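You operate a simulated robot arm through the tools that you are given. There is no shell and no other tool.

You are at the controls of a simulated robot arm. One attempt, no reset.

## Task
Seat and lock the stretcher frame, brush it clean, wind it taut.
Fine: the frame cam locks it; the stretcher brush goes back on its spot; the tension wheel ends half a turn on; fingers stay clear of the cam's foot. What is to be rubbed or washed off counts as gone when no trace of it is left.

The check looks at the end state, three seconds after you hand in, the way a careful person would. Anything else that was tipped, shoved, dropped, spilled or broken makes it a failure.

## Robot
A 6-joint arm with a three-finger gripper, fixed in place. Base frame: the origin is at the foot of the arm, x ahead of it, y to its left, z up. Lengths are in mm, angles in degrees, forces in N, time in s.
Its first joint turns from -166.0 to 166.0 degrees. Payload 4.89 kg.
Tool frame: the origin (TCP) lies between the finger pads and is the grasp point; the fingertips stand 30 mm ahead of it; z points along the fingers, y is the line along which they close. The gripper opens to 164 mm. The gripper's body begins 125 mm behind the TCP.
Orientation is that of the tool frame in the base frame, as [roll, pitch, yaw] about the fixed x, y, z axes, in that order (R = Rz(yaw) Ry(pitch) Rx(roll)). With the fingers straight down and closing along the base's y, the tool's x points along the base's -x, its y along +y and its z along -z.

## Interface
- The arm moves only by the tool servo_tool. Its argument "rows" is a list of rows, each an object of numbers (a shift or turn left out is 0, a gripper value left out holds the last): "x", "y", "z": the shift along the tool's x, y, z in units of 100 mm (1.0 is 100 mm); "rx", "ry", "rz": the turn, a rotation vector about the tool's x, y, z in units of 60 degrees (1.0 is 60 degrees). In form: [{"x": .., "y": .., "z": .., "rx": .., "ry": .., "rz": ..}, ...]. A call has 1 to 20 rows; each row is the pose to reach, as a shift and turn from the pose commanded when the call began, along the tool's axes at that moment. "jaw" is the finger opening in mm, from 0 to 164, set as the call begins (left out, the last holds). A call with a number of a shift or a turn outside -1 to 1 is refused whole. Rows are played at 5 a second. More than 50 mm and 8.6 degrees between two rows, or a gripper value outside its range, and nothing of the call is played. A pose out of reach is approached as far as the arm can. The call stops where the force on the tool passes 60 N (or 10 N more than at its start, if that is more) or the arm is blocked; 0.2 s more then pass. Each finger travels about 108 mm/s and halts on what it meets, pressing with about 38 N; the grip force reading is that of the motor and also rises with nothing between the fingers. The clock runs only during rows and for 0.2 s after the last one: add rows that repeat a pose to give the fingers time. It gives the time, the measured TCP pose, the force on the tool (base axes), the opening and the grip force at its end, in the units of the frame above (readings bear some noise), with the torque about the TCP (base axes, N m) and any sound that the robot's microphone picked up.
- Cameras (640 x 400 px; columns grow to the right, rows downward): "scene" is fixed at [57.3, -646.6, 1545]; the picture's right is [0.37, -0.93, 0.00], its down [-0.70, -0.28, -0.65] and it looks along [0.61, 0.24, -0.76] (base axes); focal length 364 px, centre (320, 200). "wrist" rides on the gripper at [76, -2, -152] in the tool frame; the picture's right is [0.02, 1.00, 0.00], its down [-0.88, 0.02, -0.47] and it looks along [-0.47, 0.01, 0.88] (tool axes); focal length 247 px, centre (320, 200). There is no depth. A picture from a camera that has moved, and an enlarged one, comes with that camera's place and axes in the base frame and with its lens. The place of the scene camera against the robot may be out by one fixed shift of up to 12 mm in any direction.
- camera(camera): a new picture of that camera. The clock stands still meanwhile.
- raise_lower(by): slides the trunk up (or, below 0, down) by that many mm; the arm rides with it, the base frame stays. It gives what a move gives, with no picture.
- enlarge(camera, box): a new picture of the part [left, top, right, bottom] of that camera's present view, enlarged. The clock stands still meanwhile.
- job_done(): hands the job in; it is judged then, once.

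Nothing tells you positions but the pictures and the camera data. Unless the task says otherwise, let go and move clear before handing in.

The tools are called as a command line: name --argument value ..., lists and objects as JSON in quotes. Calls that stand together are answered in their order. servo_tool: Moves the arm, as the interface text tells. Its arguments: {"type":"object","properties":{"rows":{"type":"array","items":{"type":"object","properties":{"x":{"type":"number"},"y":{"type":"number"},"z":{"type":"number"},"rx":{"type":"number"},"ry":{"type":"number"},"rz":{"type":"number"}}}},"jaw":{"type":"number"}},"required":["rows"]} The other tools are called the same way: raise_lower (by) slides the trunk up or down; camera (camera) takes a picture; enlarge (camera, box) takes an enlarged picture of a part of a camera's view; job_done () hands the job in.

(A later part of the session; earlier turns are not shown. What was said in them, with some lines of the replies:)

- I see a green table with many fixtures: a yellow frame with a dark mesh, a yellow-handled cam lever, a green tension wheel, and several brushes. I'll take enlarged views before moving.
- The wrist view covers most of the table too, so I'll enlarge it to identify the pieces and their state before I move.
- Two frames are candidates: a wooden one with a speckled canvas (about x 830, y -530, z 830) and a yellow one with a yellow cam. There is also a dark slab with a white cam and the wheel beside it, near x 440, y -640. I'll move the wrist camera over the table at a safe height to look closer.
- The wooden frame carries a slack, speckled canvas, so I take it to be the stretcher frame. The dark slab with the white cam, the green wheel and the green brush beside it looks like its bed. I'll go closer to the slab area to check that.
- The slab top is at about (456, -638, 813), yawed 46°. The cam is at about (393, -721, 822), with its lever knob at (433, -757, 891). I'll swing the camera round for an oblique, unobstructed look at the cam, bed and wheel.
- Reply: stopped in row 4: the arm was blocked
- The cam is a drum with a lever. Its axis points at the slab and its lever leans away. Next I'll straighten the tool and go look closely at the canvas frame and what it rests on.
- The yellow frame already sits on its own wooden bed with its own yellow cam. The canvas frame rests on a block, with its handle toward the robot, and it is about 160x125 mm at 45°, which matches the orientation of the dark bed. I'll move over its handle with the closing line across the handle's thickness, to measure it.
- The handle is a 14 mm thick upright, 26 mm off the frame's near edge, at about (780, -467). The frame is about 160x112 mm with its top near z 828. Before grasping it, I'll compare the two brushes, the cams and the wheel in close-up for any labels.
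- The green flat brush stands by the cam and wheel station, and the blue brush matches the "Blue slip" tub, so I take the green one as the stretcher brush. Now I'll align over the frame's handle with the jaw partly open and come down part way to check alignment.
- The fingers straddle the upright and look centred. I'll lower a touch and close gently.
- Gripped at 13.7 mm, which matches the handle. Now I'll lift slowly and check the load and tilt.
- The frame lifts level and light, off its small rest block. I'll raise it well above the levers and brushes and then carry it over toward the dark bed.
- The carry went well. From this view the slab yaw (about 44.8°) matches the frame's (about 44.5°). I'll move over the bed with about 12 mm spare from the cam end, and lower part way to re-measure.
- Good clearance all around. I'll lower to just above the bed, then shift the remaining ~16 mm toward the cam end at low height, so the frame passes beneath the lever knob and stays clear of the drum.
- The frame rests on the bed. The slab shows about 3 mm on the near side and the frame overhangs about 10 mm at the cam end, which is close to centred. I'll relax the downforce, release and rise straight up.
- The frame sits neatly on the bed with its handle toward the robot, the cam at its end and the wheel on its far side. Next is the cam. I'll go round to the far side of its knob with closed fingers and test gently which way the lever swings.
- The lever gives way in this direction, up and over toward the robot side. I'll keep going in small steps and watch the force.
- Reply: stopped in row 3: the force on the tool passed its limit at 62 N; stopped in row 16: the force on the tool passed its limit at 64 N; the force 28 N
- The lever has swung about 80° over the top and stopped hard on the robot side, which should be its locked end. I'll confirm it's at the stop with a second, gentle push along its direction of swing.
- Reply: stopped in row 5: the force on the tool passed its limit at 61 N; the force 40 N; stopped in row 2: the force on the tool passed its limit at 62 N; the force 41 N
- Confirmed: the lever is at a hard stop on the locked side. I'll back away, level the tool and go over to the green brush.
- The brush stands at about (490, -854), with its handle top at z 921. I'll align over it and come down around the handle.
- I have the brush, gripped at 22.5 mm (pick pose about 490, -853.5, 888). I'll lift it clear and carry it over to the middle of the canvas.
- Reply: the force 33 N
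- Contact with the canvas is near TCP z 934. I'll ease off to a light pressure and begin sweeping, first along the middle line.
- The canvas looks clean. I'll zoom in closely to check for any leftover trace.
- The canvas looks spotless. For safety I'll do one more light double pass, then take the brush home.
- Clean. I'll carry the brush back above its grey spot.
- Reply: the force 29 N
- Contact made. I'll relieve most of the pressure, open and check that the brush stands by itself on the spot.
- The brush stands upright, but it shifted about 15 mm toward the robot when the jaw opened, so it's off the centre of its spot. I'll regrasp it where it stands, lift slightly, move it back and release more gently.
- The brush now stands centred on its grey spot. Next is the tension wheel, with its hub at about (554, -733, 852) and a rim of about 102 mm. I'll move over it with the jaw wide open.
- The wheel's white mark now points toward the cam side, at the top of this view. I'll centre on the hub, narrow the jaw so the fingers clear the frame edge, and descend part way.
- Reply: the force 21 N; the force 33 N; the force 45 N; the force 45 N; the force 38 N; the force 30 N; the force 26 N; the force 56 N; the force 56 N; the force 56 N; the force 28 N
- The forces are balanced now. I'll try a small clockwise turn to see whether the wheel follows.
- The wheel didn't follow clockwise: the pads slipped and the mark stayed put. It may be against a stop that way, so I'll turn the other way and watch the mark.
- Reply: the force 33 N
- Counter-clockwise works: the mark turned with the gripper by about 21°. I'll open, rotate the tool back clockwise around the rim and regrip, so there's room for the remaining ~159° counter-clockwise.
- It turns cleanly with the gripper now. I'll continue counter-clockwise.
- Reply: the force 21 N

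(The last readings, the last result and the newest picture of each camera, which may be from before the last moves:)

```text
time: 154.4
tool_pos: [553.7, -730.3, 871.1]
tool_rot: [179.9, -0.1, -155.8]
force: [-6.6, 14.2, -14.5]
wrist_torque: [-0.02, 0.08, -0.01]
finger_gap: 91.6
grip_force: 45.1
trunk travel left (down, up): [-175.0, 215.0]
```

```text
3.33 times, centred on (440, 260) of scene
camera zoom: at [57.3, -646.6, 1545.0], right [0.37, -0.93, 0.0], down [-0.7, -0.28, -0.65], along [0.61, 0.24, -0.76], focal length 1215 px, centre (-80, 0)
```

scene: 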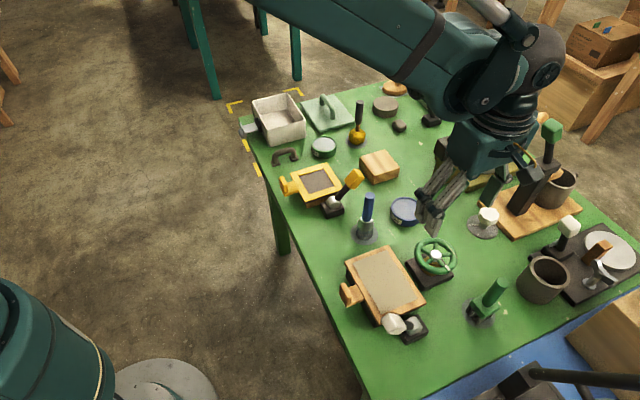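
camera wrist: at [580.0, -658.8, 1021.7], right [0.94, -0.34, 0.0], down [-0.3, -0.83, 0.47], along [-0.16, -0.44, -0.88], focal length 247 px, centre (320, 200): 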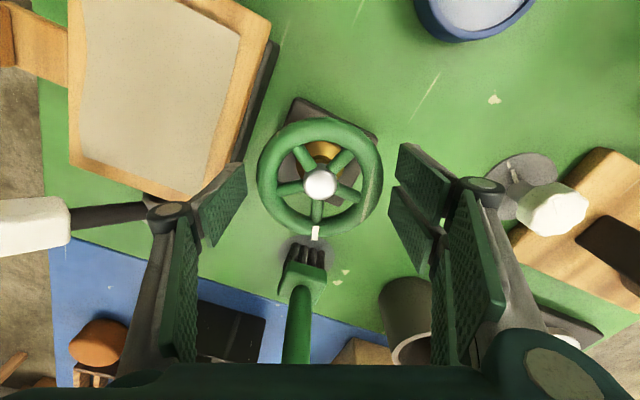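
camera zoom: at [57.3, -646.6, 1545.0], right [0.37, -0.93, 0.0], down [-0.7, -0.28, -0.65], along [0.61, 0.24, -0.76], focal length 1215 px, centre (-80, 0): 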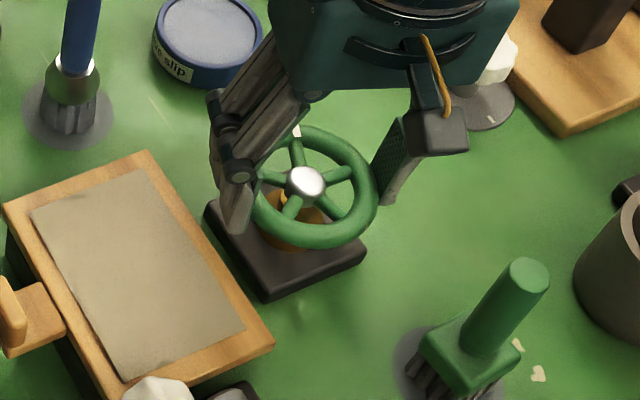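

servo_tool --rows '[{"rz": -0.08}, {"rz": -0.16}, {"rz": -0.24}, {"rz": -0.32}, {"rz": -0.378}, {"rz": -0.378}]'

enlarge --camera "wrist" --box '[200, 80, 440, 260]'

```text
time: 155.8
tool_pos: [554.3, -732.1, 870.4]
tool_rot: [179.8, 0.1, -133.1]
force: [-5.9, 6.1, 1.8]
wrist_torque: [0.33, 0.81, 0.03]
finger_gap: 91.1
grip_force: 45.6
trunk travel left (down, up): [-175.0, 215.0]
```

```text
2.22 times, centred on (320, 170) of wrist
camera zoom: at [502.5, -788.0, 1022.0], right [-0.74, 0.67, 0.0], down [0.59, 0.65, 0.47], along [0.31, 0.35, -0.88], focal length 549 px, centre (320, 267)
```

zoom: 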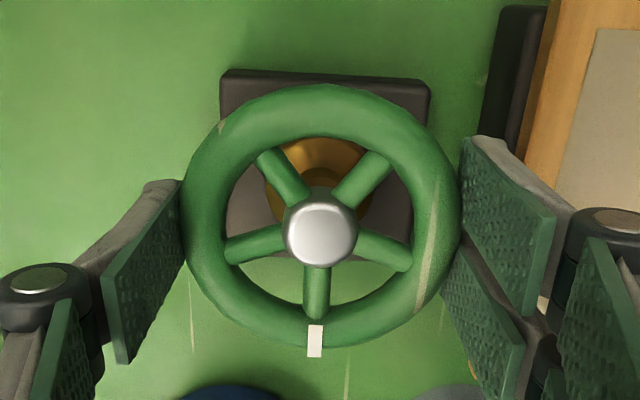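

The mark now points to about azimuth 45.6°, about 180.6° from its start. I'll release, rise and check that the wheel holds.

servo_tool --jaw 114 --rows '[{"z": 0}, {"z": 0}, {"z": 0}]'

servo_tool --rows '[{"z": -0.1}, {"z": -0.3}, {"z": -0.6}, {"z": -1.0}]'

servo_tool --rows '[{"z": -0.3}, {"z": -0.5}, {"z": -0.5}]'

camera --camera "wrist"

enlarge --camera "wrist" --box '[220, 70, 420, 230]'

camera --camera "scene"

```text
time: 156.6
tool_pos: [554.2, -730.8, 868.8]
tool_rot: [179.7, 0.0, -133.2]
force: [0.2, 0.2, 0.1]
wrist_torque: [0.01, -0.04, -0.02]
finger_gap: 114.0
grip_force: 0.1
trunk travel left (down, up): [-175.0, 215.0]
```

```text
time: 157.6
tool_pos: [554.8, -730.8, 969.1]
tool_rot: [179.7, -0.1, -133.2]
force: [0.4, -0.2, 0.4]
wrist_torque: [0.1, 0.11, 0.01]
finger_gap: 114.0
grip_force: 0.0
trunk travel left (down, up): [-175.0, 215.0]
```

```text
time: 158.4
tool_pos: [553.4, -730.9, 1019.1]
tool_rot: [179.8, -0.1, -133.2]
force: [-0.7, -0.6, -0.3]
wrist_torque: [-0.06, 0.0, 0.02]
finger_gap: 114.2
grip_force: 0.0
trunk travel left (down, up): [-175.0, 215.0]
```

```text
taken
camera wrist: at [502.5, -788.2, 1171.5], right [-0.74, 0.67, 0.0], down [0.59, 0.65, 0.47], along [0.31, 0.35, -0.88], focal length 247 px, centre (320, 200)
```

wrist: 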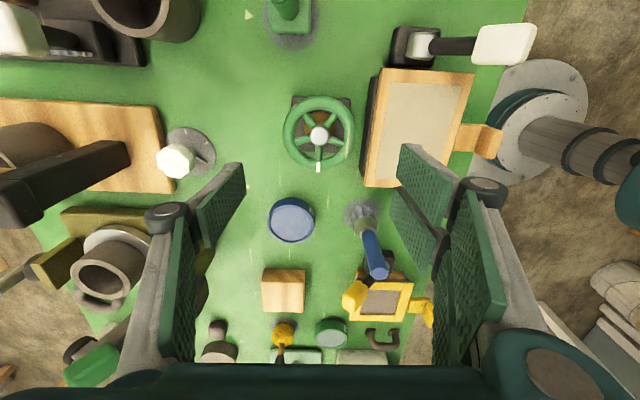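

```text
2.50 times, centred on (320, 150) of wrist
camera zoom: at [502.5, -788.2, 1171.5], right [-0.74, 0.67, 0.0], down [0.59, 0.65, 0.47], along [0.31, 0.35, -0.88], focal length 617 px, centre (320, 325)
```

zoom: 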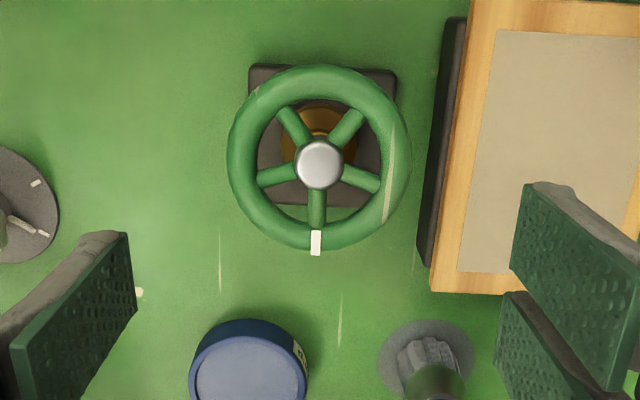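

```text
taken
```

scene: 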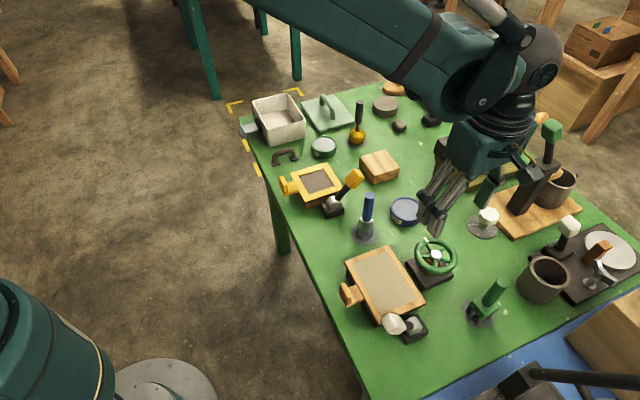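

The wheel holds at a half turn. Now I'll check everything closely: canvas tautness and cleanliness, frame seat, cam and brush.

enlarge --camera "scene" --box '[330, 235, 450, 355]'

enlarge --camera "wrist" --box '[350, 10, 540, 200]'

enlarge --camera "scene" --box '[440, 250, 540, 340]'

```text
3.33 times, centred on (390, 295) of scene
camera zoom: at [57.3, -646.6, 1545.0], right [0.37, -0.93, 0.0], down [-0.7, -0.28, -0.65], along [0.61, 0.24, -0.76], focal length 1215 px, centre (87, -117)
```

zoom: 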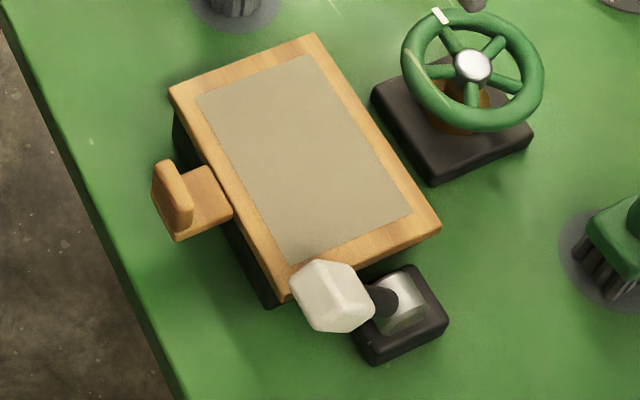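

```text
2.11 times, centred on (445, 105) of wrist
camera zoom: at [502.5, -788.2, 1171.5], right [-0.74, 0.67, 0.0], down [0.59, 0.65, 0.47], along [0.31, 0.35, -0.88], focal length 520 px, centre (57, 400)
```

zoom: 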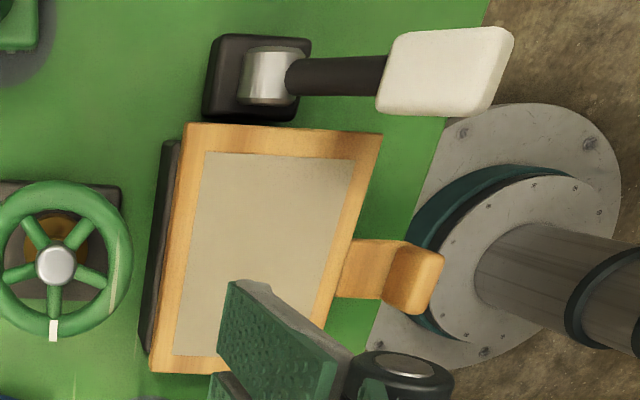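

```text
4.44 times, centred on (490, 295) of scene
camera zoom: at [57.3, -646.6, 1545.0], right [0.37, -0.93, 0.0], down [-0.7, -0.28, -0.65], along [0.61, 0.24, -0.76], focal length 1620 px, centre (-436, -222)
```

zoom: 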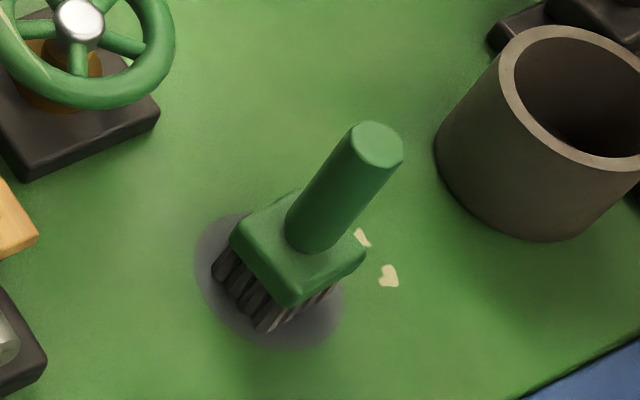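

The canvas edges have gone straight, so it's taut. The cam is over on its stop, the brush is upright on its spot and the wheel is a half turn on. I'll rise clear and take one last close look at the canvas for residue.

servo_tool --rows '[{"z": -0.3}, {"z": -0.6}, {"z": -0.9}]'

enlarge --camera "scene" --box '[365, 248, 415, 288]'

enlarge --camera "scene" --box '[370, 275, 420, 315]'

enlarge --camera "wrist" --box '[350, 20, 500, 190]'

```text
time: 159.2
tool_pos: [553.4, -732.6, 1108.5]
tool_rot: [179.7, 0.0, -133.2]
force: [0.7, -0.1, -0.7]
wrist_torque: [0.12, 0.04, -0.04]
finger_gap: 113.7
grip_force: 0.0
trunk travel left (down, up): [-175.0, 215.0]
```

```text
10.00 times, centred on (390, 268) of scene
camera zoom: at [57.3, -646.6, 1545.0], right [0.37, -0.93, 0.0], down [-0.7, -0.28, -0.65], along [0.61, 0.24, -0.76], focal length 3644 px, centre (-380, -480)
```

zoom: 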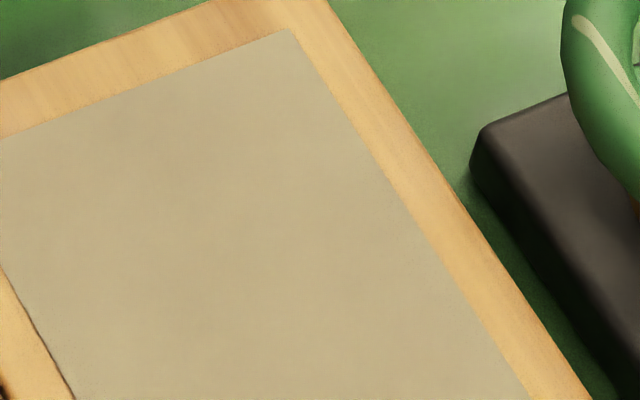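

```text
10.00 times, centred on (395, 295) of scene
camera zoom: at [57.3, -646.6, 1545.0], right [0.37, -0.93, 0.0], down [-0.7, -0.28, -0.65], along [0.61, 0.24, -0.76], focal length 3644 px, centre (-430, -750)
```

zoom: 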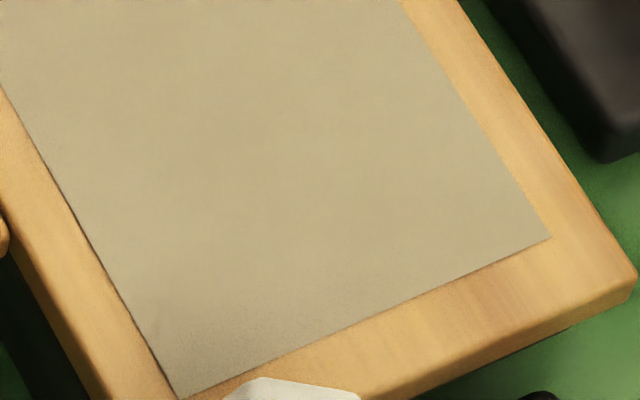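

```text
2.35 times, centred on (425, 105) of wrist
camera zoom: at [501.9, -789.8, 1259.8], right [-0.74, 0.67, 0.0], down [0.59, 0.65, 0.47], along [0.31, 0.35, -0.88], focal length 581 px, centre (73, 424)
```

zoom: 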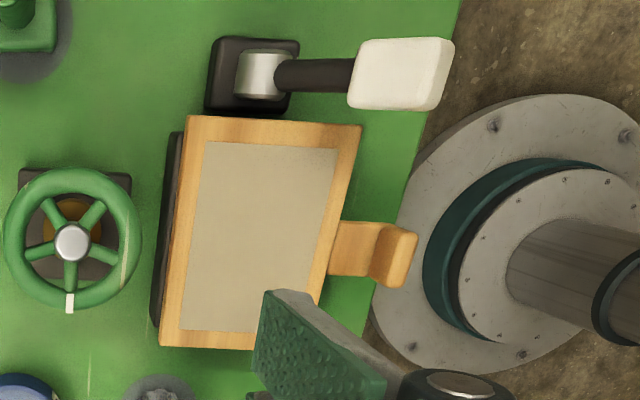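

enlarge --camera "scene" --box '[378, 295, 408, 317]'

enlarge --camera "wrist" --box '[395, 70, 505, 140]'

```text
16.00 times, centred on (393, 306) of scene
camera zoom: at [57.3, -646.6, 1545.0], right [0.37, -0.93, 0.0], down [-0.7, -0.28, -0.65], along [0.61, 0.24, -0.76], focal length 5830 px, centre (-848, -1496)
```

zoom: 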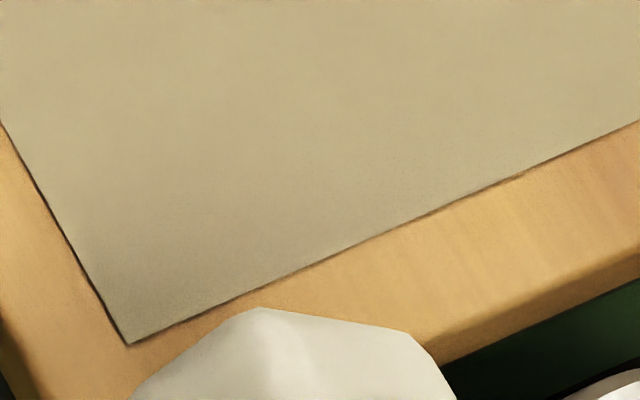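

```text
5.71 times, centred on (450, 105) of wrist
camera zoom: at [501.9, -789.8, 1259.8], right [-0.74, 0.67, 0.0], down [0.59, 0.65, 0.47], along [0.31, 0.35, -0.88], focal length 1411 px, centre (-423, 743)
```

zoom: 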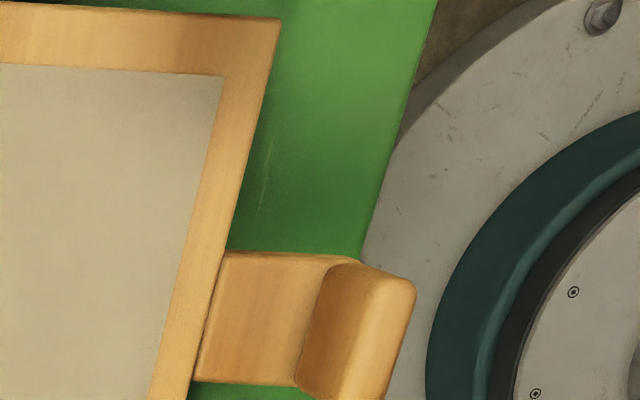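

The canvas is clean (the darker corner is only the knob's soft shadow) and taut. The frame is seated with the cam on its stop, the brush is on its spot, the wheel is a half turn on, and the gripper is well clear. I'm handing in.

job_done

```text
The job is handed in.
```

I've handed the job in. From the pictures, every step looks finished, but I haven't had a result from the check.

- **Frame:** I took the wooden frame with the slack canvas to be the stretcher frame and the dark slab to be its bed. It sits on the slab with its handle toward the robot, roughly centred (within about 2 mm by my measurements).
- **Cam:** I swung the white lever over the top to a hard stop on the robot side. A second push of about 60 N did not move it. I only pushed the knob, so the fingers stayed off the foot.
- **Brushing:** I used the green brush and made repeated passes over the whole canvas. I could see no specks left at high magnification, only a soft shadow from the cam knob at one corner.
- **Brush return:** when I first released the brush it slid about 15 mm off its spot. I picked it up again and set it back; it now stands upright within 2–3 mm of the centre.
- **Wheel:** it would not turn clockwise, and the grip slipped when I tried. I wound it counter-clockwise instead, by about 180°. It held when released, and the canvas edges went straight.

The labels did not settle which brush was meant. I chose the green one because it stood by the cam and wheel, while the blue one matches the "Blue slip" tub.

I saw nothing else on the table moved or knocked over, and the gripper was well clear when I handed in.
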